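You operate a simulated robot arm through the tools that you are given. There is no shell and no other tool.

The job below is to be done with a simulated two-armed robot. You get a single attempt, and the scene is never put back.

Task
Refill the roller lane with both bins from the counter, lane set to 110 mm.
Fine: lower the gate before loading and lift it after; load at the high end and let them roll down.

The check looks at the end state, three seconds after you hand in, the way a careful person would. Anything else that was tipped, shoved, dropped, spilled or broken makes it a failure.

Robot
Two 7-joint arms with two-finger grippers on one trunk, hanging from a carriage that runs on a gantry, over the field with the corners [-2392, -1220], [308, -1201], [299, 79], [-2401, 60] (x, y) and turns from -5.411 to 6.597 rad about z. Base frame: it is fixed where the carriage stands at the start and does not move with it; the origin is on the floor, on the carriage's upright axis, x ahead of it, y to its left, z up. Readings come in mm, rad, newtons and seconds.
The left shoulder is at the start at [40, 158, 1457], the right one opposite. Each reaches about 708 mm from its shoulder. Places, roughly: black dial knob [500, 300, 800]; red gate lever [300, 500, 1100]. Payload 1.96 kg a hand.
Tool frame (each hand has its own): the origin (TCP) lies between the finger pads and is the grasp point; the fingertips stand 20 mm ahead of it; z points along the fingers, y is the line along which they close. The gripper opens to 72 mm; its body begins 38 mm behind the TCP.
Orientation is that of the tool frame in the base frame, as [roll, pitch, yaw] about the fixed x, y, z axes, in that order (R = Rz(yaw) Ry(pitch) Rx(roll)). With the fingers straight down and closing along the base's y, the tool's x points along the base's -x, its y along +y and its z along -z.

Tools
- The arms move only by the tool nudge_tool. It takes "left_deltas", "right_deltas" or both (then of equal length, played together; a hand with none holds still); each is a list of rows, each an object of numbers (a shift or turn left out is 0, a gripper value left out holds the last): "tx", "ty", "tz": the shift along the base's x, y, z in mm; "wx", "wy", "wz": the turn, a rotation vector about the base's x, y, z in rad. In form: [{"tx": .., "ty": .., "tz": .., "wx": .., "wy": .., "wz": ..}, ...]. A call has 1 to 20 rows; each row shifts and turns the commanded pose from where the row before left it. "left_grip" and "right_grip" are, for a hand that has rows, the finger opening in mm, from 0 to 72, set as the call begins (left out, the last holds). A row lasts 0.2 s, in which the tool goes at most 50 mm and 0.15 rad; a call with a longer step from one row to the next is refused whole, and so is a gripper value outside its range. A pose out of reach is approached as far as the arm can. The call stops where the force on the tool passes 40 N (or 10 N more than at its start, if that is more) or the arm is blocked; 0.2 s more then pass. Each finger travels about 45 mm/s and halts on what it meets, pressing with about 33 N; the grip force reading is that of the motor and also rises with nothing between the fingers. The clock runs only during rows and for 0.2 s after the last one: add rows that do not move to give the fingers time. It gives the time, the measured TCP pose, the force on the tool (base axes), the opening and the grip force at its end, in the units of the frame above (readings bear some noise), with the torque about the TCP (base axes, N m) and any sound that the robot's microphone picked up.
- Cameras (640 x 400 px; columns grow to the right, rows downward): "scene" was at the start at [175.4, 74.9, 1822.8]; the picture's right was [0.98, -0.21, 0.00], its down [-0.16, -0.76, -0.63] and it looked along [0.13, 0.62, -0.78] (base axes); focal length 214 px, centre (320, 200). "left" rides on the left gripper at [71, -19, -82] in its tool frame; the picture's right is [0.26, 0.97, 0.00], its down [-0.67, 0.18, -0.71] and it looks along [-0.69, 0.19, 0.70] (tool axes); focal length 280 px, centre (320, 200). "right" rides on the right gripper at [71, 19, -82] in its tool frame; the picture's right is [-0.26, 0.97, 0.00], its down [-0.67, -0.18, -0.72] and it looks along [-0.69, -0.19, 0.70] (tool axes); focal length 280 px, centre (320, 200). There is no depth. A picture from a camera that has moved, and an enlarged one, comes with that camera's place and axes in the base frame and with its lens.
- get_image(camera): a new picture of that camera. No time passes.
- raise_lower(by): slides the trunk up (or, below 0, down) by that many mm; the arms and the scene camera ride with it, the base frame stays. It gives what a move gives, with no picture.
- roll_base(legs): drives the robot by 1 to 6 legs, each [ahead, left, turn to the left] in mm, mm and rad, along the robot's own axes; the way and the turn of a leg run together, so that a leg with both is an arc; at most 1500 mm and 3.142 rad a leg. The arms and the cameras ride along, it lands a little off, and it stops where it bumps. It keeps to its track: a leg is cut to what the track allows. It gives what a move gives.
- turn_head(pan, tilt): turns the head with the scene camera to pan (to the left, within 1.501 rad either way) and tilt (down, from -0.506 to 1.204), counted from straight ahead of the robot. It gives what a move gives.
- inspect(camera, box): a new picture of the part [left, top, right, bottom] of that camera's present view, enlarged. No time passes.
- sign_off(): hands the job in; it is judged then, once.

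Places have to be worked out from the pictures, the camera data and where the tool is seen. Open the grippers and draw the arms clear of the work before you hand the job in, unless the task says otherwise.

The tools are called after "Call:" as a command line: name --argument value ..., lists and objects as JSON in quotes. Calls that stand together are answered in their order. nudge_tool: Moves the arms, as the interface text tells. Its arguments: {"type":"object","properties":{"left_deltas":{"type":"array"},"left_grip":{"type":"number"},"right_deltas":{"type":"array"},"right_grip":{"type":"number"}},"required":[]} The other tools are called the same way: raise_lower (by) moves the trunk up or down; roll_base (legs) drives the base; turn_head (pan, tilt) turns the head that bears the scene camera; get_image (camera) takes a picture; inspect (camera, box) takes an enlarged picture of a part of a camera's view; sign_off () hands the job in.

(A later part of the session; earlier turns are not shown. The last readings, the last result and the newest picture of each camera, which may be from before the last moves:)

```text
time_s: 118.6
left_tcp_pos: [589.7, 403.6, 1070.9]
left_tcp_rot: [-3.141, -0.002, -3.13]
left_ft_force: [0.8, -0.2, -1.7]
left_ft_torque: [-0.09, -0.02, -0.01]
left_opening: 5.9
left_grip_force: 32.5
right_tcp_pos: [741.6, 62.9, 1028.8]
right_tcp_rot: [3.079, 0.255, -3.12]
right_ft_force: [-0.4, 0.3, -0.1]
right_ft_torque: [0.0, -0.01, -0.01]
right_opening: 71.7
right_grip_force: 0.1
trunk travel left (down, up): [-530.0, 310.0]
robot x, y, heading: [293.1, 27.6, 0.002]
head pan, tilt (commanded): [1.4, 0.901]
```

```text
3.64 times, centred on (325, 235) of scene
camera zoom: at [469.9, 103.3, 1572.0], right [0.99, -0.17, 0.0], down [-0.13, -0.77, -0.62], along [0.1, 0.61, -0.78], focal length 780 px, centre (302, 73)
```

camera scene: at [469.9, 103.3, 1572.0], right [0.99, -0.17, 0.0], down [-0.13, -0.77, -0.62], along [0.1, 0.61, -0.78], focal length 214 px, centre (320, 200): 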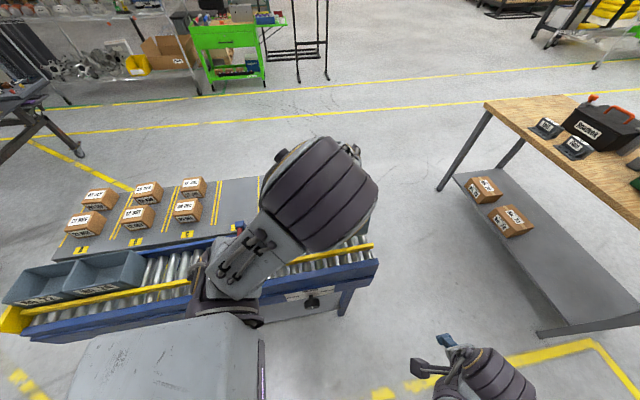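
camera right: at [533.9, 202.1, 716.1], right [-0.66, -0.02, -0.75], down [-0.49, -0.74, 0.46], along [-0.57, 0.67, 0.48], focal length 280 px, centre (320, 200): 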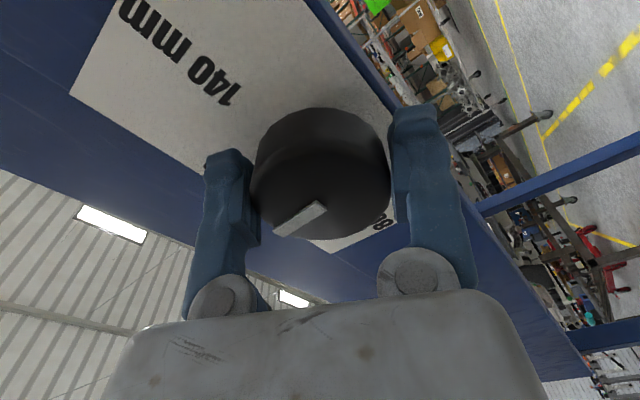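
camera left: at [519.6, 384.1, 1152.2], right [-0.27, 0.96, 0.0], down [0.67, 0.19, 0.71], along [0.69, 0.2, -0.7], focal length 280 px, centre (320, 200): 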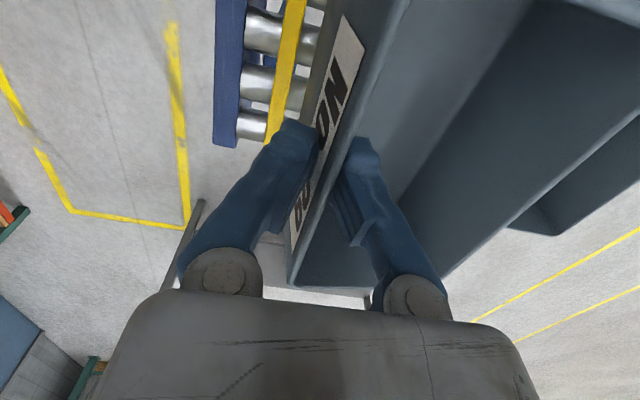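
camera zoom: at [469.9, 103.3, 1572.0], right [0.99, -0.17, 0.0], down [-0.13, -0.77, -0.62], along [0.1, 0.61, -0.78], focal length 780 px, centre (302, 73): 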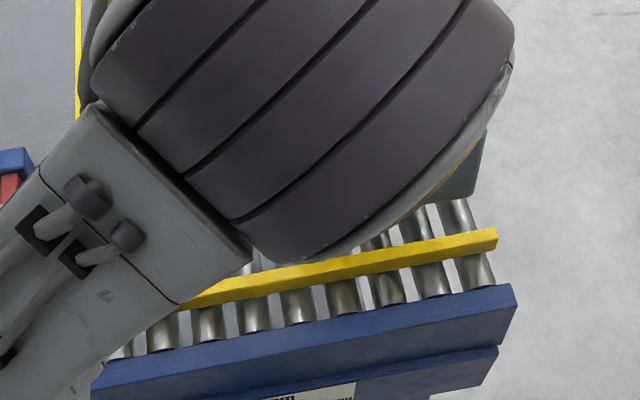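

In wrist-camera coordinates the yellow rail's inner face is at y≈388.5 here, so the lane centre is y≈443.5; I shift the bin -4 mm, tilt it 0.044 rad to match the lane's slope, and lower to just above the rollers.

Call:
nudge_tool --left_deltas '[{"ty": -4, "tz": -10, "wy": -0.022}, {"tz": -15, "wy": -0.022}, {"tz": -15}, {"tz": -15}, {"tz": -10}, {"tz": -5}, {"tx": 0}]'

Call:
get_image --camera "left"

Call:
inspect --camera "scene" --box '[250, 180, 400, 290]'

```text
time_s: 120.2
left_tcp_pos: [590.8, 401.0, 1002.4]
left_tcp_rot: [-3.141, 0.043, -3.129]
left_ft_force: [0.0, 0.4, -0.4]
left_ft_torque: [-0.04, 0.0, 0.0]
left_opening: 6.0
left_grip_force: 32.2
right_tcp_pos: [742.0, 63.6, 1029.4]
right_tcp_rot: [3.078, 0.254, -3.117]
right_ft_force: [-0.2, -0.5, 0.1]
right_ft_torque: [0.01, 0.04, 0.0]
right_opening: 72.3
right_grip_force: 0.0
trunk travel left (down, up): [-530.0, 310.0]
robot x, y, heading: [301.6, 25.7, 0.005]
head pan, tilt (commanded): [1.4, 0.901]
```

```text
taken
camera left: at [516.9, 381.1, 1080.6], right [-0.27, 0.96, -0.01], down [0.64, 0.19, 0.74], along [0.72, 0.2, -0.67], focal length 280 px, centre (320, 200)
```

left: 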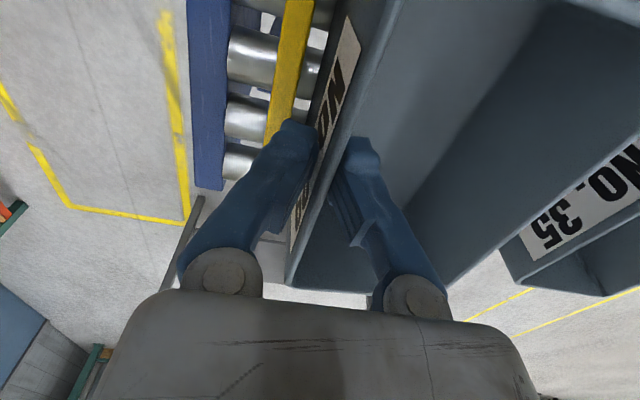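

```text
3.64 times, centred on (325, 235) of scene
camera zoom: at [469.9, 103.3, 1572.0], right [0.99, -0.17, 0.0], down [-0.13, -0.77, -0.62], along [0.1, 0.61, -0.78], focal length 780 px, centre (302, 73)
```

zoom: 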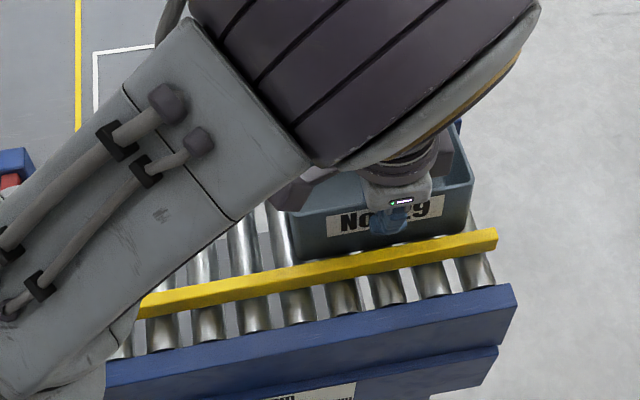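

Bin 29 is now over the lane between the rails. I lower in 2–3 mm steps, watching the vertical force for contact.

Call:
nudge_tool --left_deltas '[{"tz": -2.5}, {"tz": -2.5}, {"tx": 0}]'

Call:
nudge_tool --left_deltas '[{"tz": -2.5}, {"tz": -2.5}, {"tx": 0}]'

Call:
inspect --camera "scene" --box '[290, 200, 400, 280]'

```text
time_s: 121.0
left_tcp_pos: [590.7, 399.5, 997.1]
left_tcp_rot: [-3.14, 0.042, -3.129]
left_ft_force: [-1.9, -3.2, 8.0]
left_ft_torque: [-0.01, -0.6, -0.03]
left_opening: 5.7
left_grip_force: 31.7
right_tcp_pos: [743.4, 62.7, 1029.9]
right_tcp_rot: [3.078, 0.257, -3.119]
right_ft_force: [0.8, -0.2, 0.0]
right_ft_torque: [0.03, -0.02, 0.0]
right_opening: 71.9
right_grip_force: 0.1
trunk travel left (down, up): [-530.0, 310.0]
robot x, y, heading: [298.6, 30.2, 0.002]
head pan, tilt (commanded): [1.4, 0.901]
```

```text
time_s: 121.8
left_tcp_pos: [591.3, 399.4, 991.9]
left_tcp_rot: [3.141, 0.044, -3.129]
left_ft_force: [-1.8, -5.0, 26.8]
left_ft_torque: [-0.04, -0.06, -0.06]
left_opening: 6.3
left_grip_force: 32.3
right_tcp_pos: [742.9, 63.6, 1028.9]
right_tcp_rot: [3.078, 0.254, -3.12]
right_ft_force: [0.5, 0.7, 0.4]
right_ft_torque: [-0.01, 0.01, 0.05]
right_opening: 72.1
right_grip_force: 0.0
trunk travel left (down, up): [-530.0, 310.0]
robot x, y, heading: [298.6, 23.7, 0.003]
head pan, tilt (commanded): [1.4, 0.901]
```

```text
5.00 times, centred on (345, 240) of scene
camera zoom: at [470.3, 103.5, 1572.3], right [0.99, -0.17, 0.0], down [-0.13, -0.77, -0.62], along [0.11, 0.61, -0.78], focal length 1072 px, centre (195, 0)
```

zoom: 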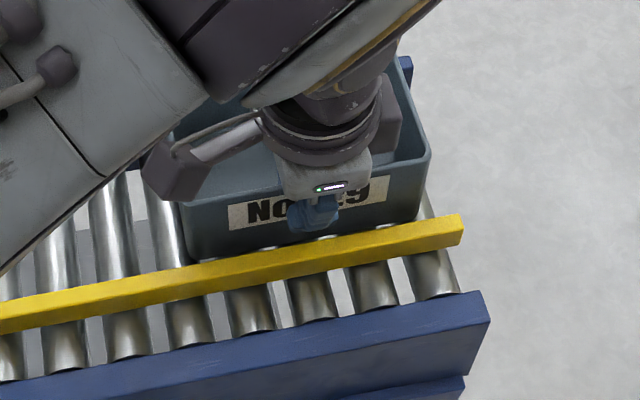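

Firm contact on the rollers (27 N). I back off 3.5 mm to take off the pressure, then open the fingers.

Call:
nudge_tool --left_deltas '[{"tz": 2}, {"tz": 1.5}, {"tx": 0}]'

Call:
nudge_tool --left_deltas '[{"tx": 0}, {"tz": 15}, {"tz": 25}, {"tz": 30}, {"tx": 0}]' --left_grip 40

Call:
get_image --camera "left"

Call:
get_image --camera "scene"

```text
time_s: 122.6
left_tcp_pos: [590.4, 399.2, 995.0]
left_tcp_rot: [3.141, 0.041, -3.13]
left_ft_force: [0.8, 0.3, -0.7]
left_ft_torque: [-0.02, -0.04, 0.0]
left_opening: 5.9
left_grip_force: 32.0
right_tcp_pos: [743.1, 63.1, 1029.5]
right_tcp_rot: [3.08, 0.255, -3.119]
right_ft_force: [0.8, -0.8, 0.3]
right_ft_torque: [-0.01, 0.01, 0.0]
right_opening: 72.0
right_grip_force: 0.1
trunk travel left (down, up): [-530.0, 310.0]
robot x, y, heading: [295.4, 25.8, -0.002]
head pan, tilt (commanded): [1.4, 0.901]
```

```text
time_s: 123.8
left_tcp_pos: [591.1, 401.5, 1064.8]
left_tcp_rot: [3.14, 0.041, -3.129]
left_ft_force: [-0.2, 0.1, 0.0]
left_ft_torque: [0.03, 0.01, -0.04]
left_opening: 39.9
left_grip_force: 0.1
right_tcp_pos: [742.0, 62.9, 1030.6]
right_tcp_rot: [3.078, 0.253, -3.119]
right_ft_force: [0.6, 0.3, -0.3]
right_ft_torque: [0.01, 0.01, -0.01]
right_opening: 71.8
right_grip_force: 0.0
trunk travel left (down, up): [-530.0, 310.0]
robot x, y, heading: [297.6, 27.2, 0.002]
head pan, tilt (commanded): [1.4, 0.901]
```

```text
taken
camera left: at [518.7, 382.3, 1143.8], right [-0.27, 0.96, -0.01], down [0.64, 0.19, 0.74], along [0.72, 0.2, -0.67], focal length 280 px, centre (320, 200)
```

left: 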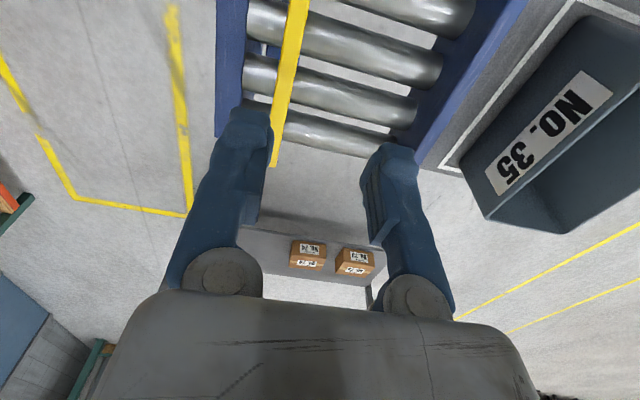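

```text
taken
camera scene: at [469.9, 103.3, 1572.0], right [0.99, -0.17, 0.0], down [-0.13, -0.77, -0.62], along [0.1, 0.61, -0.78], focal length 214 px, centre (320, 200)
```

scene: 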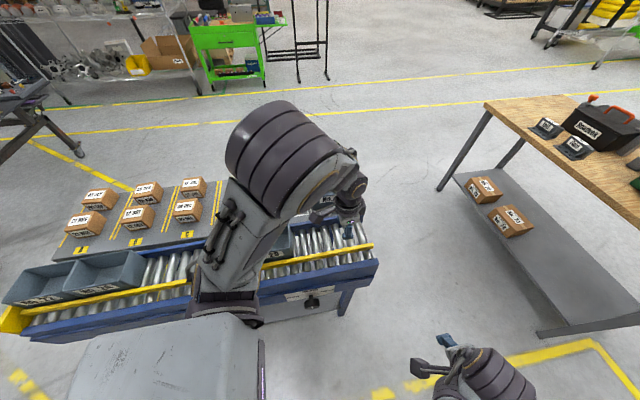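

Bin 29 has rolled off down the lane toward the lowered gate arm. I raise the hand and move above bin 35's front wall, undoing the tilt, then look at both.

Call:
nudge_tool --left_deltas '[{"tz": 20, "wy": 0.022}, {"tz": 20, "wy": 0.022, "ty": 10}, {"ty": 25, "tx": 1.5}, {"ty": 25, "tx": 1.5}, {"ty": 25, "tx": 1.5}, {"ty": 25, "tx": 1.5}, {"ty": 25, "tx": 1.5}, {"ty": 25, "tx": 1.5}, {"ty": 23, "tx": 1}, {"tx": 0}]' --left_grip 50

Call:
get_image --camera "left"

Call:
get_image --camera "scene"

```text
time_s: 126.0
left_tcp_pos: [601.4, 582.7, 1105.8]
left_tcp_rot: [3.141, -0.002, -3.13]
left_ft_force: [-0.6, 0.2, -0.3]
left_ft_torque: [0.03, 0.0, 0.02]
left_opening: 50.2
left_grip_force: 0.1
right_tcp_pos: [741.7, 62.4, 1029.7]
right_tcp_rot: [3.078, 0.254, -3.118]
right_ft_force: [0.2, 0.0, -0.6]
right_ft_torque: [0.03, -0.01, 0.0]
right_opening: 71.9
right_grip_force: 0.0
trunk travel left (down, up): [-530.0, 310.0]
robot x, y, heading: [298.0, 26.7, 0.005]
head pan, tilt (commanded): [1.4, 0.901]
```

```text
taken
camera left: at [530.9, 563.1, 1186.4], right [-0.27, 0.96, 0.0], down [0.67, 0.19, 0.71], along [0.69, 0.2, -0.7], focal length 280 px, centre (320, 200)
```

left: 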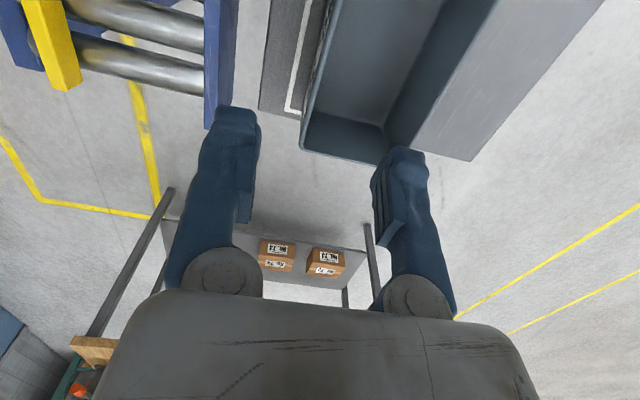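

```text
taken
camera scene: at [469.9, 103.3, 1572.0], right [0.99, -0.17, 0.0], down [-0.13, -0.77, -0.62], along [0.1, 0.61, -0.78], focal length 214 px, centre (320, 200)
```

scene: 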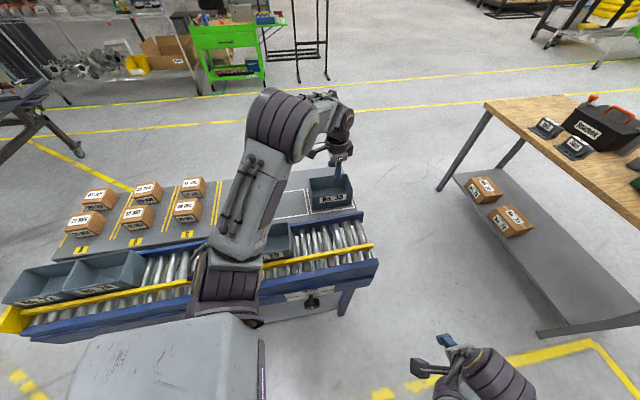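

Call:
inspect --camera "scene" --box '[230, 170, 390, 290]'

Call:
inspect --camera "left" --box '[200, 0, 460, 170]'

```text
3.33 times, centred on (310, 230) of scene
camera zoom: at [469.9, 103.3, 1572.0], right [0.99, -0.17, 0.0], down [-0.13, -0.77, -0.62], along [0.1, 0.61, -0.78], focal length 715 px, centre (353, 100)
```

zoom: 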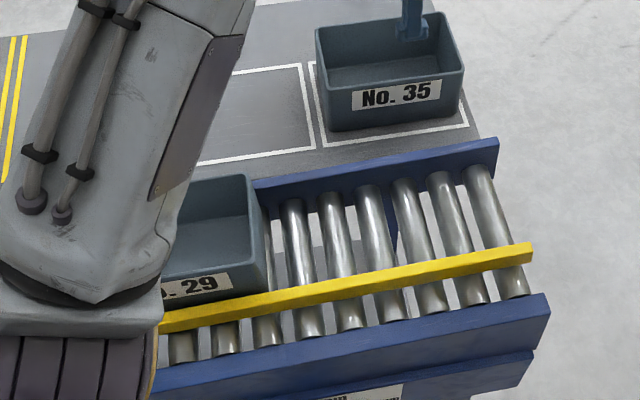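

```text
2.35 times, centred on (330, 85) of left
camera zoom: at [530.9, 563.1, 1186.4], right [-0.27, 0.96, 0.0], down [0.67, 0.19, 0.71], along [0.69, 0.2, -0.7], focal length 660 px, centre (296, 471)
```

zoom: 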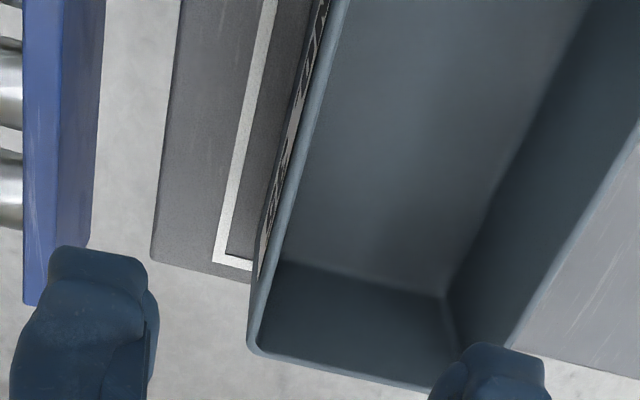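

Bin 29 rests against the gate arm (right end at x≈440), as intended. Bin 35's front rim is at y≈586 at x≈601; I shift +3 mm and descend onto it.

Call:
nudge_tool --left_deltas '[{"ty": 3, "tz": -25}, {"tz": -30}, {"tz": -30}, {"tz": -25}, {"tz": -15}, {"tz": -7}, {"tx": 0}]'

Call:
get_image --camera "left"

```text
time_s: 127.6
left_tcp_pos: [599.8, 585.5, 972.8]
left_tcp_rot: [-3.141, -0.003, -3.13]
left_ft_force: [-0.2, 0.7, 0.0]
left_ft_torque: [0.01, -0.03, -0.02]
left_opening: 50.1
left_grip_force: 0.0
right_tcp_pos: [743.1, 62.4, 1029.8]
right_tcp_rot: [3.078, 0.253, -3.119]
right_ft_force: [0.2, 0.2, 0.9]
right_ft_torque: [-0.04, 0.01, 0.0]
right_opening: 72.0
right_grip_force: 0.1
trunk travel left (down, up): [-530.0, 310.0]
robot x, y, heading: [298.4, 27.4, 0.003]
head pan, tilt (commanded): [1.4, 0.901]
```

```text
taken
camera left: at [530.0, 566.5, 1054.3], right [-0.27, 0.96, 0.0], down [0.67, 0.19, 0.71], along [0.69, 0.2, -0.7], focal length 280 px, centre (320, 200)
```

left: 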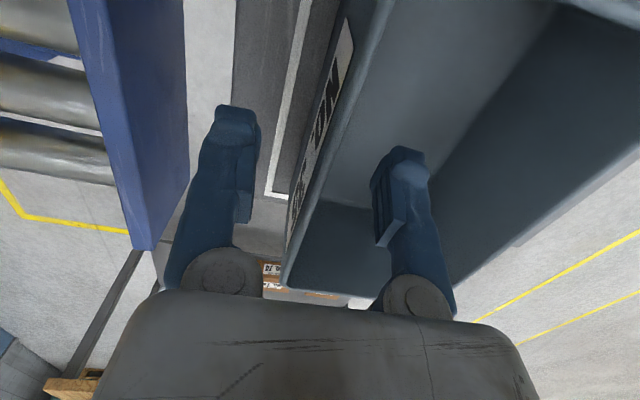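

The wall of bin 35 lies between the fingers. I close on it and lift 20 mm as a test.

Call:
nudge_tool --left_deltas '[{"tx": 0}, {"tx": 0}, {"tx": 0}, {"tx": 0}, {"tx": 0}]' --left_grip 0

Call:
nudge_tool --left_deltas '[{"tz": 5}, {"tz": 5}, {"tz": 5}, {"tz": 5}, {"tx": 0}]'

Call:
get_image --camera "left"

Call:
inspect --camera "scene" --box '[230, 150, 390, 270]'

```text
time_s: 128.8
left_tcp_pos: [598.8, 586.0, 973.7]
left_tcp_rot: [-3.141, -0.003, -3.129]
left_ft_force: [0.3, -0.4, 0.7]
left_ft_torque: [0.0, -0.02, -0.03]
left_opening: 5.8
left_grip_force: 32.3
right_tcp_pos: [742.4, 62.5, 1029.8]
right_tcp_rot: [3.079, 0.255, -3.12]
right_ft_force: [0.4, 0.1, 0.6]
right_ft_torque: [0.0, -0.01, -0.02]
right_opening: 72.0
right_grip_force: 0.1
trunk travel left (down, up): [-530.0, 310.0]
robot x, y, heading: [301.4, 26.7, 0.001]
head pan, tilt (commanded): [1.4, 0.901]
```

```text
time_s: 130.0
left_tcp_pos: [600.6, 584.7, 993.4]
left_tcp_rot: [3.141, -0.002, -3.129]
left_ft_force: [-0.6, 0.2, -2.4]
left_ft_torque: [-0.06, 0.03, 0.01]
left_opening: 5.8
left_grip_force: 32.4
right_tcp_pos: [741.7, 62.4, 1028.9]
right_tcp_rot: [3.079, 0.254, -3.119]
right_ft_force: [0.1, -0.7, 0.2]
right_ft_torque: [0.01, 0.03, 0.01]
right_opening: 72.0
right_grip_force: 0.1
trunk travel left (down, up): [-530.0, 310.0]
robot x, y, heading: [298.5, 22.2, -0.0]
head pan, tilt (commanded): [1.4, 0.901]
```

```text
taken
camera left: at [530.1, 566.1, 1075.5], right [-0.27, 0.96, 0.0], down [0.67, 0.19, 0.71], along [0.69, 0.2, -0.7], focal length 280 px, centre (320, 200)
```

left: 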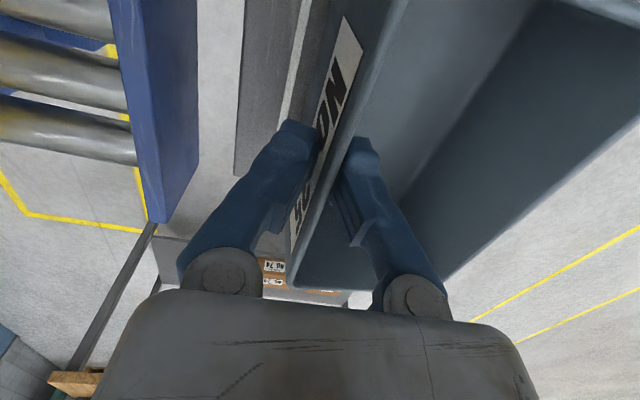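

```text
3.33 times, centred on (310, 210) of scene
camera zoom: at [469.8, 103.2, 1572.0], right [0.99, -0.17, 0.0], down [-0.13, -0.77, -0.62], along [0.1, 0.61, -0.78], focal length 715 px, centre (353, 167)
```

zoom: 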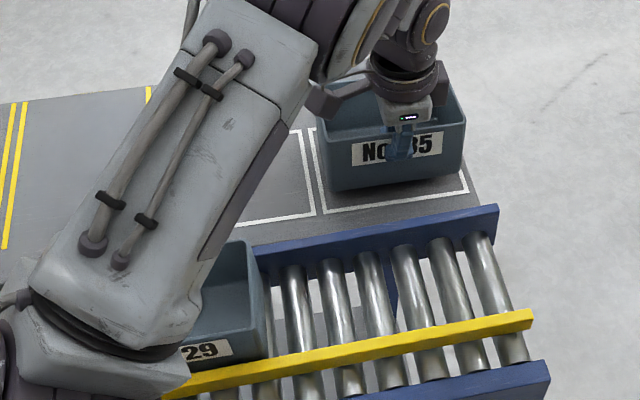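

Bin 35 is held (2.4 N). I lift it 80 mm more and carry it in -y over the lane.

Call:
nudge_tool --left_deltas '[{"tz": 10}, {"tz": 14}, {"tz": 14}, {"tz": 14}, {"tz": 14}, {"tz": 12}, {"ty": -8}, {"ty": -16}, {"ty": -20}, {"ty": -20}, {"ty": -20}, {"ty": -20}, {"ty": -20}, {"ty": -20}, {"ty": -18}, {"ty": -14}, {"ty": -8}, {"tx": 0}]'

Call:
get_image --camera "left"

Call:
inspect --camera "scene" --box '[230, 150, 410, 285]'

```text
time_s: 133.8
left_tcp_pos: [600.2, 400.5, 1069.9]
left_tcp_rot: [3.142, -0.001, -3.129]
left_ft_force: [-0.4, -0.3, -1.6]
left_ft_torque: [-0.1, -0.02, 0.04]
left_opening: 6.1
left_grip_force: 32.2
right_tcp_pos: [741.9, 62.3, 1029.2]
right_tcp_rot: [3.08, 0.256, -3.117]
right_ft_force: [-0.3, 0.1, 0.0]
right_ft_torque: [0.0, 0.01, -0.02]
right_opening: 71.8
right_grip_force: 0.0
trunk travel left (down, up): [-530.0, 310.0]
robot x, y, heading: [296.5, 27.6, -0.0]
head pan, tilt (commanded): [1.4, 0.901]
```

```text
taken
camera left: at [530.4, 381.8, 1152.6], right [-0.27, 0.96, 0.0], down [0.67, 0.19, 0.71], along [0.69, 0.2, -0.7], focal length 280 px, centre (320, 200)
```

left: 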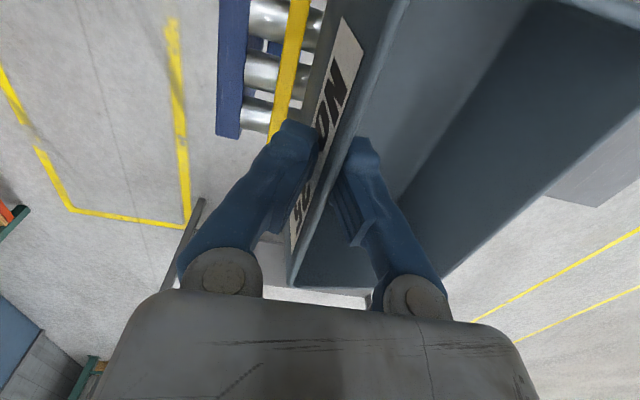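

```text
2.96 times, centred on (320, 218) of scene
camera zoom: at [469.9, 103.3, 1572.0], right [0.99, -0.17, 0.0], down [-0.13, -0.77, -0.62], along [0.1, 0.61, -0.78], focal length 636 px, centre (320, 148)
```

zoom: 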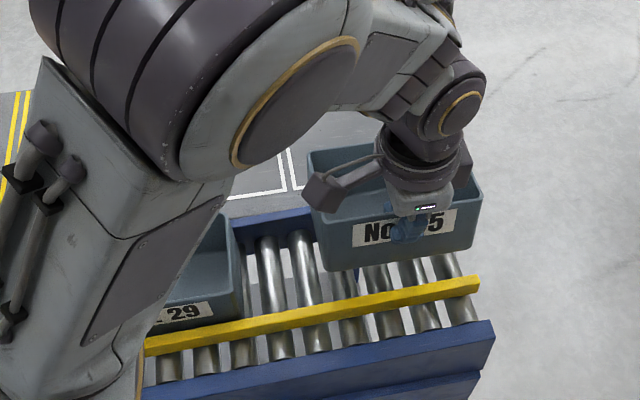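

Same pose as before works. I tilt by the slope and lower bin 35 to just above the rollers, then ease it down.

Call:
nudge_tool --left_deltas '[{"ty": -1, "tz": -10, "wy": -0.022}, {"tz": -15, "wy": -0.022}, {"tz": -15}, {"tz": -15}, {"tz": -9}, {"tz": -4}, {"tx": 0}]'

Call:
nudge_tool --left_deltas '[{"tz": -2.5}, {"tz": -2}, {"tx": 0}]'

Call:
inspect --camera "scene" --box '[230, 150, 410, 285]'

```text
time_s: 135.4
left_tcp_pos: [599.3, 400.6, 1002.4]
left_tcp_rot: [-3.141, 0.043, -3.128]
left_ft_force: [-0.7, -0.2, -1.1]
left_ft_torque: [-0.03, -0.03, -0.03]
left_opening: 5.9
left_grip_force: 31.9
right_tcp_pos: [741.9, 61.8, 1030.4]
right_tcp_rot: [3.079, 0.254, -3.118]
right_ft_force: [-0.1, -0.5, -0.2]
right_ft_torque: [-0.02, -0.01, 0.0]
right_opening: 72.0
right_grip_force: 0.1
trunk travel left (down, up): [-530.0, 310.0]
robot x, y, heading: [298.5, 29.0, 0.002]
head pan, tilt (commanded): [1.4, 0.901]
```

```text
time_s: 136.2
left_tcp_pos: [602.0, 400.0, 998.7]
left_tcp_rot: [-3.14, 0.041, -3.13]
left_ft_force: [0.9, -4.7, 0.6]
left_ft_torque: [-0.05, -0.22, -0.05]
left_opening: 6.3
left_grip_force: 32.5
right_tcp_pos: [742.7, 62.6, 1029.0]
right_tcp_rot: [3.082, 0.255, -3.12]
right_ft_force: [-0.6, -0.6, 0.0]
right_ft_torque: [-0.03, 0.0, 0.02]
right_opening: 72.1
right_grip_force: 0.1
trunk travel left (down, up): [-530.0, 310.0]
robot x, y, heading: [297.6, 28.1, -0.002]
head pan, tilt (commanded): [1.4, 0.901]
```

```text
2.96 times, centred on (320, 218) of scene
camera zoom: at [470.0, 102.9, 1572.0], right [0.99, -0.17, 0.0], down [-0.13, -0.77, -0.62], along [0.1, 0.61, -0.78], focal length 636 px, centre (320, 148)
```

zoom: 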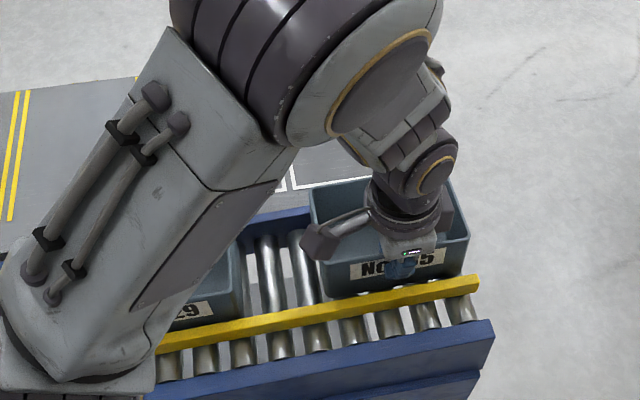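

Contact is beginning. I lower 3 mm more, ease back slightly and release, lifting the fingers clear.

Call:
nudge_tool --left_deltas '[{"tz": -2}, {"tz": -2}, {"tx": 0}]'

Call:
nudge_tool --left_deltas '[{"tz": 1}, {"tz": 1}, {"tx": 0}]'

Call:
nudge_tool --left_deltas '[{"tx": 0}, {"tz": 15}, {"tz": 25}, {"tz": 30}, {"tz": 30}, {"tx": 0}]' --left_grip 40

Call:
get_image --camera "scene"

```text
time_s: 137.0
left_tcp_pos: [600.5, 400.4, 994.5]
left_tcp_rot: [-3.139, 0.043, -3.129]
left_ft_force: [-1.6, -15.2, 27.6]
left_ft_torque: [-0.19, 0.02, -0.04]
left_opening: 5.9
left_grip_force: 32.8
right_tcp_pos: [743.3, 61.3, 1030.2]
right_tcp_rot: [3.082, 0.256, -3.12]
right_ft_force: [-0.2, 0.1, -0.7]
right_ft_torque: [0.04, 0.02, 0.01]
right_opening: 72.0
right_grip_force: 0.0
trunk travel left (down, up): [-530.0, 310.0]
robot x, y, heading: [295.8, 29.5, 0.004]
head pan, tilt (commanded): [1.4, 0.901]
```

```text
time_s: 137.8
left_tcp_pos: [599.3, 399.8, 996.5]
left_tcp_rot: [-3.141, 0.042, -3.129]
left_ft_force: [2.7, -8.1, 2.1]
left_ft_torque: [-0.09, -0.24, -0.04]
left_opening: 5.9
left_grip_force: 32.5
right_tcp_pos: [742.5, 60.9, 1029.6]
right_tcp_rot: [3.079, 0.255, -3.117]
right_ft_force: [-0.3, 0.3, 1.0]
right_ft_torque: [0.02, -0.02, 0.03]
right_opening: 71.5
right_grip_force: 0.1
trunk travel left (down, up): [-530.0, 310.0]
robot x, y, heading: [299.4, 32.6, -0.0]
head pan, tilt (commanded): [1.4, 0.901]
```

```text
time_s: 139.2
left_tcp_pos: [599.5, 401.5, 1097.6]
left_tcp_rot: [3.141, 0.041, -3.128]
left_ft_force: [-0.8, 0.4, -0.4]
left_ft_torque: [-0.02, -0.01, 0.0]
left_opening: 40.1
left_grip_force: 0.0
right_tcp_pos: [743.2, 61.8, 1029.6]
right_tcp_rot: [3.079, 0.256, -3.118]
right_ft_force: [-0.2, -0.1, -0.3]
right_ft_torque: [0.02, 0.02, 0.02]
right_opening: 71.8
right_grip_force: 0.1
trunk travel left (down, up): [-530.0, 310.0]
robot x, y, heading: [294.9, 29.9, 0.005]
head pan, tilt (commanded): [1.4, 0.901]
```

```text
taken
camera scene: at [469.9, 103.3, 1572.0], right [0.99, -0.17, 0.0], down [-0.13, -0.77, -0.62], along [0.1, 0.61, -0.78], focal length 214 px, centre (320, 200)
```

scene: 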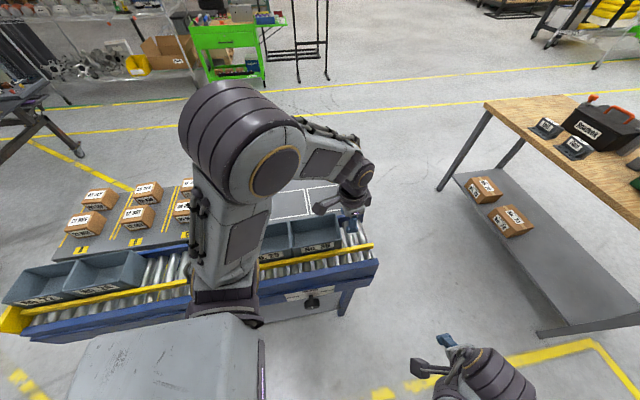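

Both bins are now on the lane, adjoining each other behind the gate. I zoom in to check they sit properly.

Call:
inspect --camera "scene" --box '[230, 180, 390, 290]'

Call:
inspect --camera "left" --box '[160, 0, 480, 200]'

```text
3.64 times, centred on (310, 235) of scene
camera zoom: at [469.9, 103.3, 1572.0], right [0.99, -0.17, 0.0], down [-0.13, -0.77, -0.62], along [0.1, 0.61, -0.78], focal length 780 px, centre (356, 73)
```

zoom: 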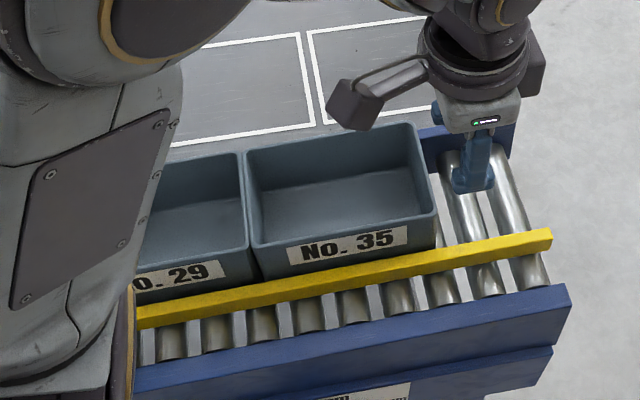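

```text
2.00 times, centred on (320, 100) of left
camera zoom: at [526.6, 382.9, 1176.8], right [-0.27, 0.96, -0.01], down [0.64, 0.19, 0.74], along [0.72, 0.2, -0.67], focal length 561 px, centre (320, 400)
```

zoom: 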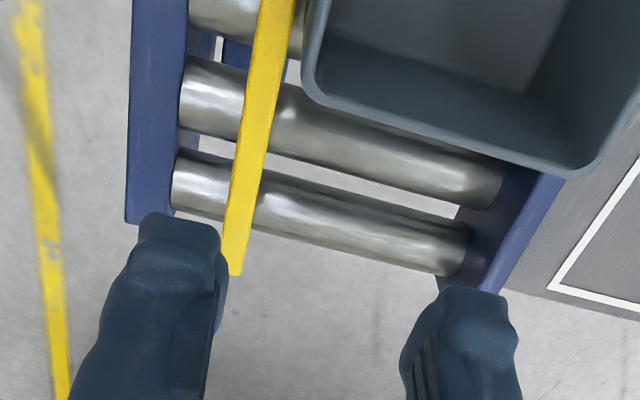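

Both bins sit squarely in the lane. Refitting the lever path gives pivot ≈(y 534.5, z 928), with the grasp radius ≈268 mm and start angle ≈12° from vertical. I raise the left hand to its neutral pose and drive back toward the lever.

Call:
nudge_tool --left_deltas '[{"tz": 30, "wy": 0.022}, {"tz": 30, "wy": 0.022, "tx": -4, "ty": 8}, {"tz": 30, "tx": -6, "ty": 10}, {"tz": 35, "tx": -6, "ty": 10}, {"tz": 35, "tx": -6}, {"tz": 32, "tx": -6}, {"tx": 0}]' --left_grip 72

Call:
roll_base --legs '[[0, -105, 0], [-298, 0, 0]]'

Call:
turn_head --pan 1.4 --tilt 0.85

Call:
get_image --camera "scene"

```text
time_s: 140.8
left_tcp_pos: [572.3, 429.9, 1290.3]
left_tcp_rot: [-3.141, -0.002, -3.127]
left_ft_force: [0.0, 0.0, 0.3]
left_ft_torque: [-0.03, 0.01, -0.02]
left_opening: 71.9
left_grip_force: 0.0
right_tcp_pos: [742.2, 62.6, 1028.9]
right_tcp_rot: [3.078, 0.255, -3.12]
right_ft_force: [0.1, -0.1, -0.1]
right_ft_torque: [0.02, 0.03, -0.04]
right_opening: 72.2
right_grip_force: 0.0
trunk travel left (down, up): [-530.0, 310.0]
robot x, y, heading: [299.7, 28.5, 0.002]
head pan, tilt (commanded): [1.4, 0.901]
```

```text
time_s: 143.6
left_tcp_pos: [273.1, 325.0, 1291.0]
left_tcp_rot: [3.141, 0.0, -3.127]
left_ft_force: [-0.4, -0.4, -0.3]
left_ft_torque: [-0.01, -0.03, 0.0]
left_opening: 72.0
left_grip_force: 0.0
right_tcp_pos: [443.6, -41.6, 1030.2]
right_tcp_rot: [3.077, 0.255, -3.117]
right_ft_force: [0.2, 0.1, -0.4]
right_ft_torque: [-0.01, 0.0, 0.0]
right_opening: 72.0
right_grip_force: 0.1
trunk travel left (down, up): [-530.0, 310.0]
robot x, y, heading: [-0.7, -79.8, 0.003]
head pan, tilt (commanded): [1.4, 0.901]
```

```text
time_s: 144.2
left_tcp_pos: [273.1, 324.3, 1289.9]
left_tcp_rot: [3.141, -0.001, -3.128]
left_ft_force: [-0.7, 0.2, -0.3]
left_ft_torque: [0.06, 0.02, -0.03]
left_opening: 72.1
left_grip_force: 0.1
right_tcp_pos: [444.4, -42.3, 1029.4]
right_tcp_rot: [3.08, 0.255, -3.118]
right_ft_force: [-0.5, 0.7, -0.3]
right_ft_torque: [-0.03, 0.01, 0.0]
right_opening: 72.0
right_grip_force: 0.2
trunk travel left (down, up): [-530.0, 310.0]
robot x, y, heading: [-3.1, -74.0, 0.009]
head pan, tilt (commanded): [1.4, 0.85]
```

```text
taken
camera scene: at [171.7, 0.9, 1575.9], right [0.99, -0.17, 0.0], down [-0.13, -0.74, -0.66], along [0.11, 0.65, -0.75], focal length 214 px, centre (320, 200)
```

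scene: 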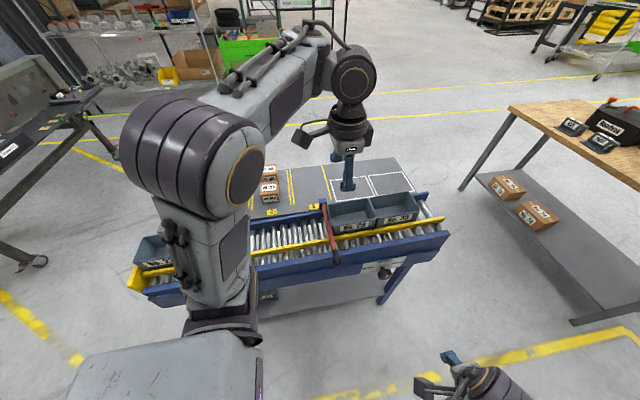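

Bin 29 leans on the gate arm with bin 35 behind it – exactly held. I zoom in, then turn the left hand to close along x.

Call:
inspect --camera "scene" --box '[240, 170, 460, 310]'

Call:
nudge_tool --left_deltas '[{"wz": 0.143}, {"wz": 0.143}, {"wz": 0.143}, {"wz": 0.143}, {"wz": 0.143}, {"wz": 0.143}, {"wz": 0.143}, {"wz": 0.143}, {"wz": 0.143}, {"wz": 0.143}, {"wz": 0.13}, {"tx": 0}]'

Call:
get_image --camera "left"

```text
2.86 times, centred on (350, 240) of scene
camera zoom: at [171.7, 0.9, 1575.9], right [0.99, -0.17, 0.0], down [-0.13, -0.74, -0.66], along [0.11, 0.65, -0.75], focal length 613 px, centre (234, 86)
```

zoom: 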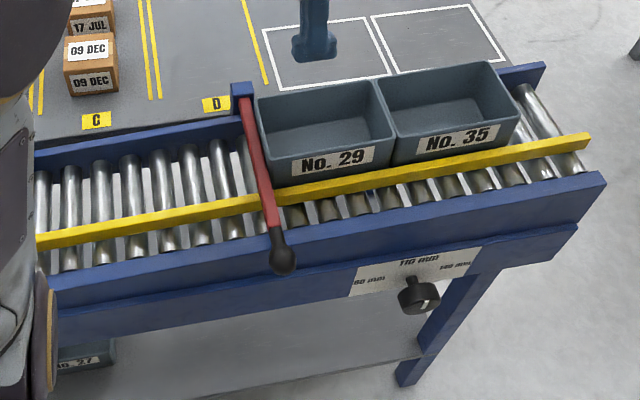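

```text
time_s: 146.8
left_tcp_pos: [273.5, 325.1, 1290.2]
left_tcp_rot: [-3.141, -0.002, -1.564]
left_ft_force: [-0.1, 0.0, -0.3]
left_ft_torque: [0.02, -0.04, 0.01]
left_opening: 72.0
left_grip_force: 0.0
right_tcp_pos: [443.7, -43.2, 1029.7]
right_tcp_rot: [3.079, 0.254, -3.117]
right_ft_force: [0.0, 0.0, 1.0]
right_ft_torque: [0.02, -0.01, -0.05]
right_opening: 71.9
right_grip_force: 0.0
trunk travel left (down, up): [-530.0, 310.0]
robot x, y, heading: [-3.1, -79.6, 0.004]
head pan, tilt (commanded): [1.4, 0.85]
```

```text
taken
camera left: at [293.4, 255.4, 1371.4], right [-0.96, -0.27, 0.0], down [-0.19, 0.68, 0.71], along [-0.19, 0.69, -0.7], focal length 280 px, centre (320, 200)
```

left: 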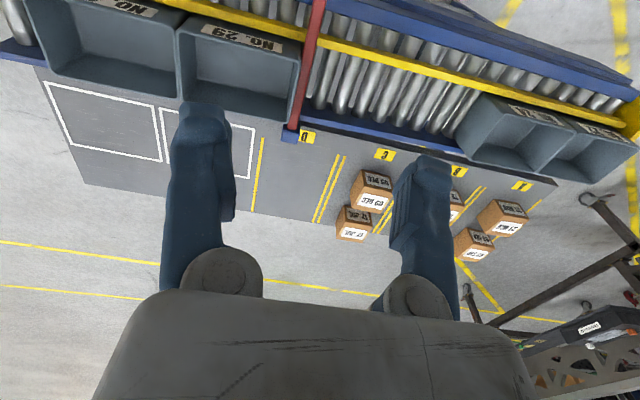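

Gate arm and ball are clearly visible (ball ≈(273, 282, 954)). I bring the left hand down above the ball.

Call:
nudge_tool --left_deltas '[{"ty": -5, "tz": -35}, {"ty": -8, "tz": -40}, {"ty": -8, "tz": -40}, {"ty": -8, "tz": -40}, {"ty": -8, "tz": -40}, {"ty": -6, "tz": -35}, {"tx": 0}]' --left_grip 72

Call:
get_image --camera "left"

```text
time_s: 148.4
left_tcp_pos: [274.3, 283.1, 1059.1]
left_tcp_rot: [3.141, -0.003, -1.568]
left_ft_force: [-0.7, 0.0, 0.1]
left_ft_torque: [0.0, 0.0, 0.01]
left_opening: 71.8
left_grip_force: 0.1
right_tcp_pos: [444.6, -41.2, 1029.8]
right_tcp_rot: [3.079, 0.254, -3.118]
right_ft_force: [0.9, -0.6, -0.8]
right_ft_torque: [0.04, -0.03, -0.01]
right_opening: 72.1
right_grip_force: 0.1
trunk travel left (down, up): [-530.0, 310.0]
robot x, y, heading: [-3.7, -77.0, 0.003]
head pan, tilt (commanded): [1.4, 0.85]
```

```text
taken
camera left: at [294.6, 213.8, 1140.4], right [-0.96, -0.26, 0.0], down [-0.19, 0.68, 0.71], along [-0.19, 0.69, -0.7], focal length 280 px, centre (320, 200)
```

left: 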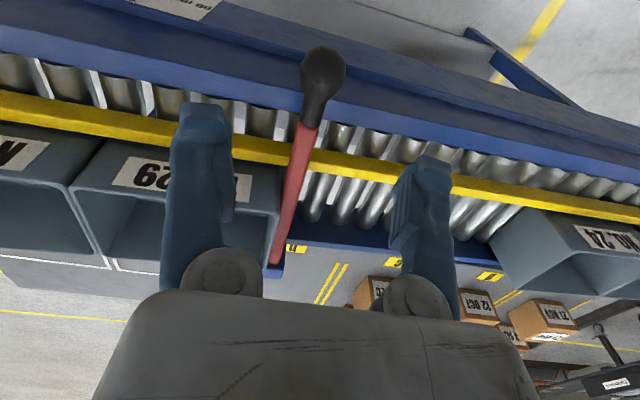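

Ball centre ≈(273, 285, 954), right below the hand. I descend 103 mm with the fingers straddling it, then close.

Call:
nudge_tool --left_deltas '[{"tz": -30, "ty": 1}, {"tz": -30, "ty": 1}, {"tz": -25, "tx": -1}, {"tz": -12}, {"tz": -6}, {"tx": 0}]'

Call:
get_image --camera "left"

```text
time_s: 149.8
left_tcp_pos: [271.3, 284.1, 956.9]
left_tcp_rot: [-3.141, -0.003, -1.568]
left_ft_force: [0.1, 0.1, 0.0]
left_ft_torque: [0.05, 0.0, 0.03]
left_opening: 72.1
left_grip_force: 0.1
right_tcp_pos: [444.7, -41.4, 1028.8]
right_tcp_rot: [3.08, 0.255, -3.117]
right_ft_force: [0.1, 0.8, 0.2]
right_ft_torque: [-0.01, 0.0, 0.02]
right_opening: 72.3
right_grip_force: 0.0
trunk travel left (down, up): [-530.0, 310.0]
robot x, y, heading: [-0.3, -77.6, 0.008]
head pan, tilt (commanded): [1.4, 0.85]
```

```text
taken
camera left: at [291.7, 214.8, 1039.2], right [-0.96, -0.26, 0.0], down [-0.19, 0.68, 0.71], along [-0.19, 0.69, -0.7], focal length 280 px, centre (320, 200)
```

left: 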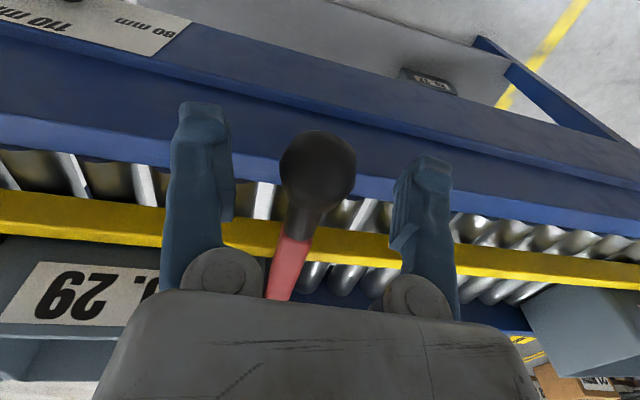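

The ball centre is ~5 mm lower than the pads' centre; I go down 5 mm and close.

Call:
nudge_tool --left_deltas '[{"tz": -5, "ty": -1}, {"tx": 0}]'

Call:
nudge_tool --left_deltas '[{"tx": 0}, {"tx": 0}, {"tx": 0}, {"tx": 0}, {"tx": 0}]' --left_grip 15

Call:
get_image --camera "left"

```text
time_s: 150.4
left_tcp_pos: [271.8, 283.9, 952.4]
left_tcp_rot: [-3.139, -0.001, -1.567]
left_ft_force: [0.1, -0.1, -0.7]
left_ft_torque: [0.02, -0.02, -0.03]
left_opening: 72.3
left_grip_force: 0.0
right_tcp_pos: [444.2, -42.0, 1030.0]
right_tcp_rot: [3.079, 0.254, -3.116]
right_ft_force: [-0.5, 0.0, 0.3]
right_ft_torque: [-0.01, -0.01, -0.01]
right_opening: 72.0
right_grip_force: 0.1
trunk travel left (down, up): [-530.0, 310.0]
robot x, y, heading: [-0.9, -79.4, 0.002]
head pan, tilt (commanded): [1.4, 0.85]
```

```text
time_s: 151.6
left_tcp_pos: [273.0, 282.7, 951.5]
left_tcp_rot: [-3.139, -0.001, -1.566]
left_ft_force: [4.3, -0.2, -2.1]
left_ft_torque: [-0.14, -0.03, -0.03]
left_opening: 25.4
left_grip_force: 39.9
right_tcp_pos: [444.9, -42.4, 1030.6]
right_tcp_rot: [3.079, 0.257, -3.118]
right_ft_force: [-0.3, 0.1, -0.6]
right_ft_torque: [0.01, -0.01, 0.01]
right_opening: 72.0
right_grip_force: 0.1
trunk travel left (down, up): [-530.0, 310.0]
robot x, y, heading: [-1.3, -74.8, 0.003]
head pan, tilt (commanded): [1.4, 0.85]
```

```text
taken
camera left: at [292.9, 214.0, 1034.4], right [-0.96, -0.26, 0.0], down [-0.19, 0.68, 0.71], along [-0.19, 0.69, -0.7], focal length 280 px, centre (320, 200)
```

left: 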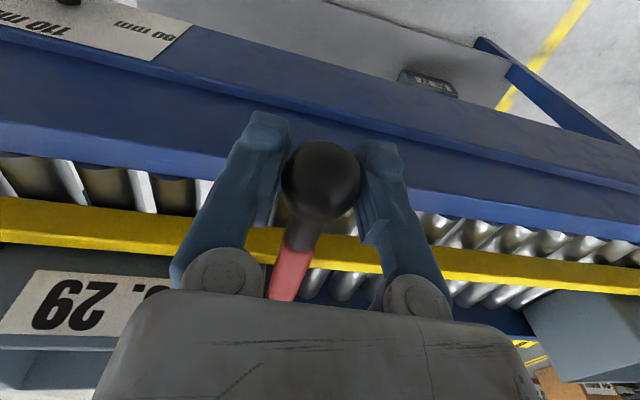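

Ball gripped at its centre. Correcting for the earlier slip, the ball's circle is pivot ≈(y 514, z 954), radius ≈233; the lever is horizontal now and started at ≈8.6° from vertical. I lift the gate along that arc, first to ~62°.

Call:
nudge_tool --left_deltas '[{"ty": 0.3, "tz": 8}, {"ty": 0.6, "tz": 10}, {"ty": 1.2, "tz": 12}, {"ty": 2.4, "tz": 14}, {"ty": 3.0, "tz": 13.9}, {"ty": 3.8, "tz": 13.6}, {"ty": 4.6, "tz": 13.4}, {"ty": 5.4, "tz": 13.1}, {"tx": 0}]'

Call:
get_image --camera "left"

Call:
inspect --camera "scene" --box '[240, 170, 460, 310]'

```text
time_s: 153.6
left_tcp_pos: [272.6, 302.4, 1051.2]
left_tcp_rot: [-3.141, -0.004, -1.567]
left_ft_force: [3.1, -4.0, -4.7]
left_ft_torque: [-1.11, 0.08, 0.0]
left_opening: 25.6
left_grip_force: 39.6
right_tcp_pos: [443.7, -42.6, 1030.8]
right_tcp_rot: [3.081, 0.254, -3.116]
right_ft_force: [-0.6, -0.1, 0.1]
right_ft_torque: [-0.01, 0.0, -0.01]
right_opening: 72.1
right_grip_force: 0.1
trunk travel left (down, up): [-530.0, 310.0]
robot x, y, heading: [-0.8, -75.7, 0.009]
head pan, tilt (commanded): [1.4, 0.85]
```

```text
taken
camera left: at [292.8, 233.3, 1132.1], right [-0.96, -0.26, 0.0], down [-0.19, 0.68, 0.71], along [-0.19, 0.69, -0.7], focal length 280 px, centre (320, 200)
```

left: 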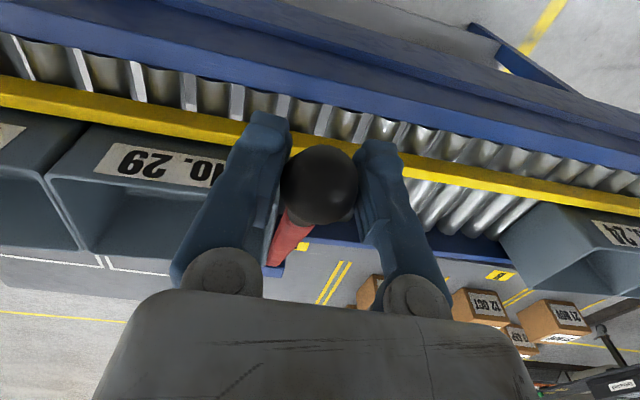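

```text
2.86 times, centred on (350, 240) of scene
camera zoom: at [171.9, 0.3, 1576.0], right [0.99, -0.17, 0.0], down [-0.13, -0.74, -0.66], along [0.11, 0.65, -0.75], focal length 613 px, centre (234, 86)
```

zoom: 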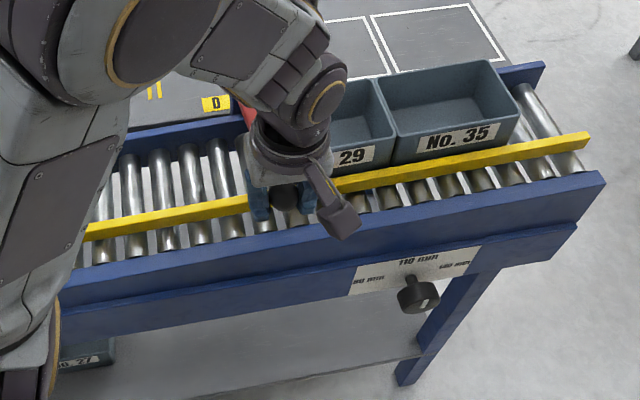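

The lever follows smoothly (r≈233). I continue the lift in one go up to ~8° so the bins can run underneath.

Call:
nudge_tool --left_deltas '[{"ty": 6.0, "tz": 12.0}, {"ty": 7.0, "tz": 12.4}, {"ty": 7.8, "tz": 11.9}, {"ty": 8.5, "tz": 11.4}, {"ty": 9.2, "tz": 10.8}, {"ty": 9.9, "tz": 10.3}, {"ty": 10.4, "tz": 9.7}, {"ty": 11.0, "tz": 9.0}, {"ty": 11.6, "tz": 8.3}, {"ty": 12.0, "tz": 7.6}, {"ty": 12.5, "tz": 6.8}, {"ty": 12.8, "tz": 6.1}, {"ty": 13.2, "tz": 5.3}, {"ty": 13.6, "tz": 4.4}, {"ty": 13.7, "tz": 3.6}, {"ty": 12.0, "tz": 2.5}, {"ty": 4.0, "tz": 0.6}, {"tx": 0}]'

Call:
get_image --camera "left"

Call:
get_image --camera "scene"

```text
time_s: 157.4
left_tcp_pos: [271.0, 477.7, 1183.1]
left_tcp_rot: [3.139, -0.003, -1.568]
left_ft_force: [-2.0, -6.6, -1.6]
left_ft_torque: [-1.39, 0.01, -0.08]
left_opening: 25.0
left_grip_force: 39.9
right_tcp_pos: [443.1, -42.8, 1030.0]
right_tcp_rot: [3.082, 0.255, -3.117]
right_ft_force: [0.4, -0.4, 0.3]
right_ft_torque: [-0.03, 0.02, 0.0]
right_opening: 72.2
right_grip_force: 0.0
trunk travel left (down, up): [-530.0, 310.0]
robot x, y, heading: [-3.2, -76.2, 0.004]
head pan, tilt (commanded): [1.4, 0.85]
```

```text
taken
camera left: at [291.6, 409.0, 1265.1], right [-0.96, -0.26, 0.0], down [-0.18, 0.68, 0.71], along [-0.19, 0.69, -0.7], focal length 280 px, centre (320, 200)
```

left: 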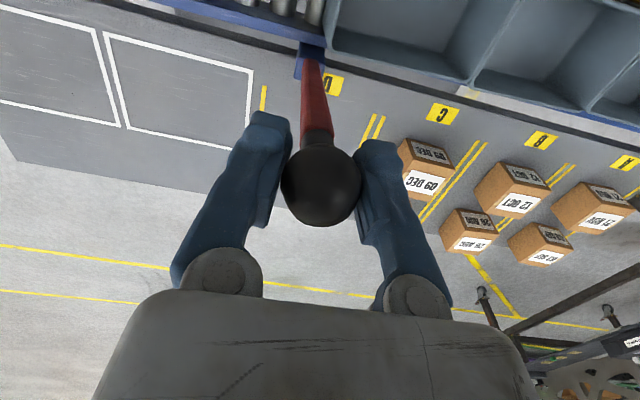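

```text
taken
camera scene: at [171.5, 0.3, 1575.8], right [0.99, -0.17, 0.0], down [-0.13, -0.74, -0.66], along [0.11, 0.65, -0.75], focal length 214 px, centre (320, 200)
```

scene: 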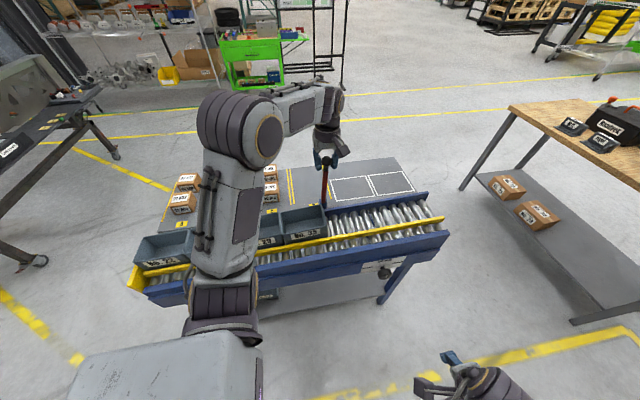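

The gate is up again and both bins have rolled down against 22/24. I nudge the lever 4 mm further to make sure it is fully at its upper rest.

Call:
nudge_tool --left_deltas '[{"ty": 2, "tz": 0.3}, {"ty": 2, "tz": 0.3}, {"tx": 0}]'

Call:
inspect --camera "scene" --box '[130, 170, 460, 310]'

```text
time_s: 158.2
left_tcp_pos: [271.9, 480.4, 1182.7]
left_tcp_rot: [3.141, -0.007, -1.568]
left_ft_force: [-7.6, -28.7, 17.8]
left_ft_torque: [-0.02, 0.05, 0.01]
left_opening: 25.1
left_grip_force: 40.0
right_tcp_pos: [442.8, -45.9, 1029.6]
right_tcp_rot: [3.082, 0.255, -3.118]
right_ft_force: [-0.1, -0.6, 0.3]
right_ft_torque: [-0.01, 0.0, -0.04]
right_opening: 72.0
right_grip_force: 0.1
trunk travel left (down, up): [-530.0, 310.0]
robot x, y, heading: [0.3, -77.7, 0.007]
head pan, tilt (commanded): [1.4, 0.85]
```

```text
1.94 times, centred on (295, 240) of scene
camera zoom: at [171.4, -0.9, 1575.9], right [0.99, -0.17, 0.0], down [-0.13, -0.74, -0.66], along [0.11, 0.65, -0.75], focal length 416 px, centre (368, 122)
```

zoom: 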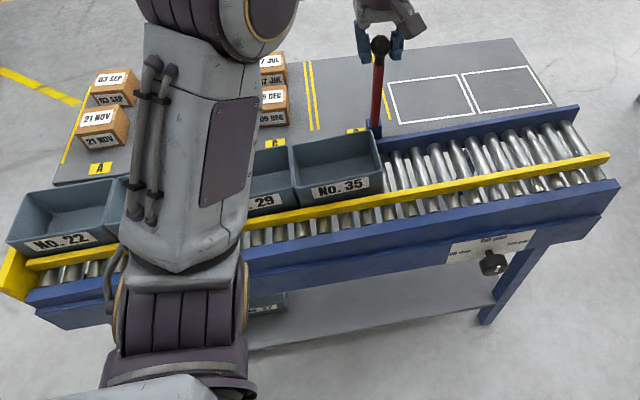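

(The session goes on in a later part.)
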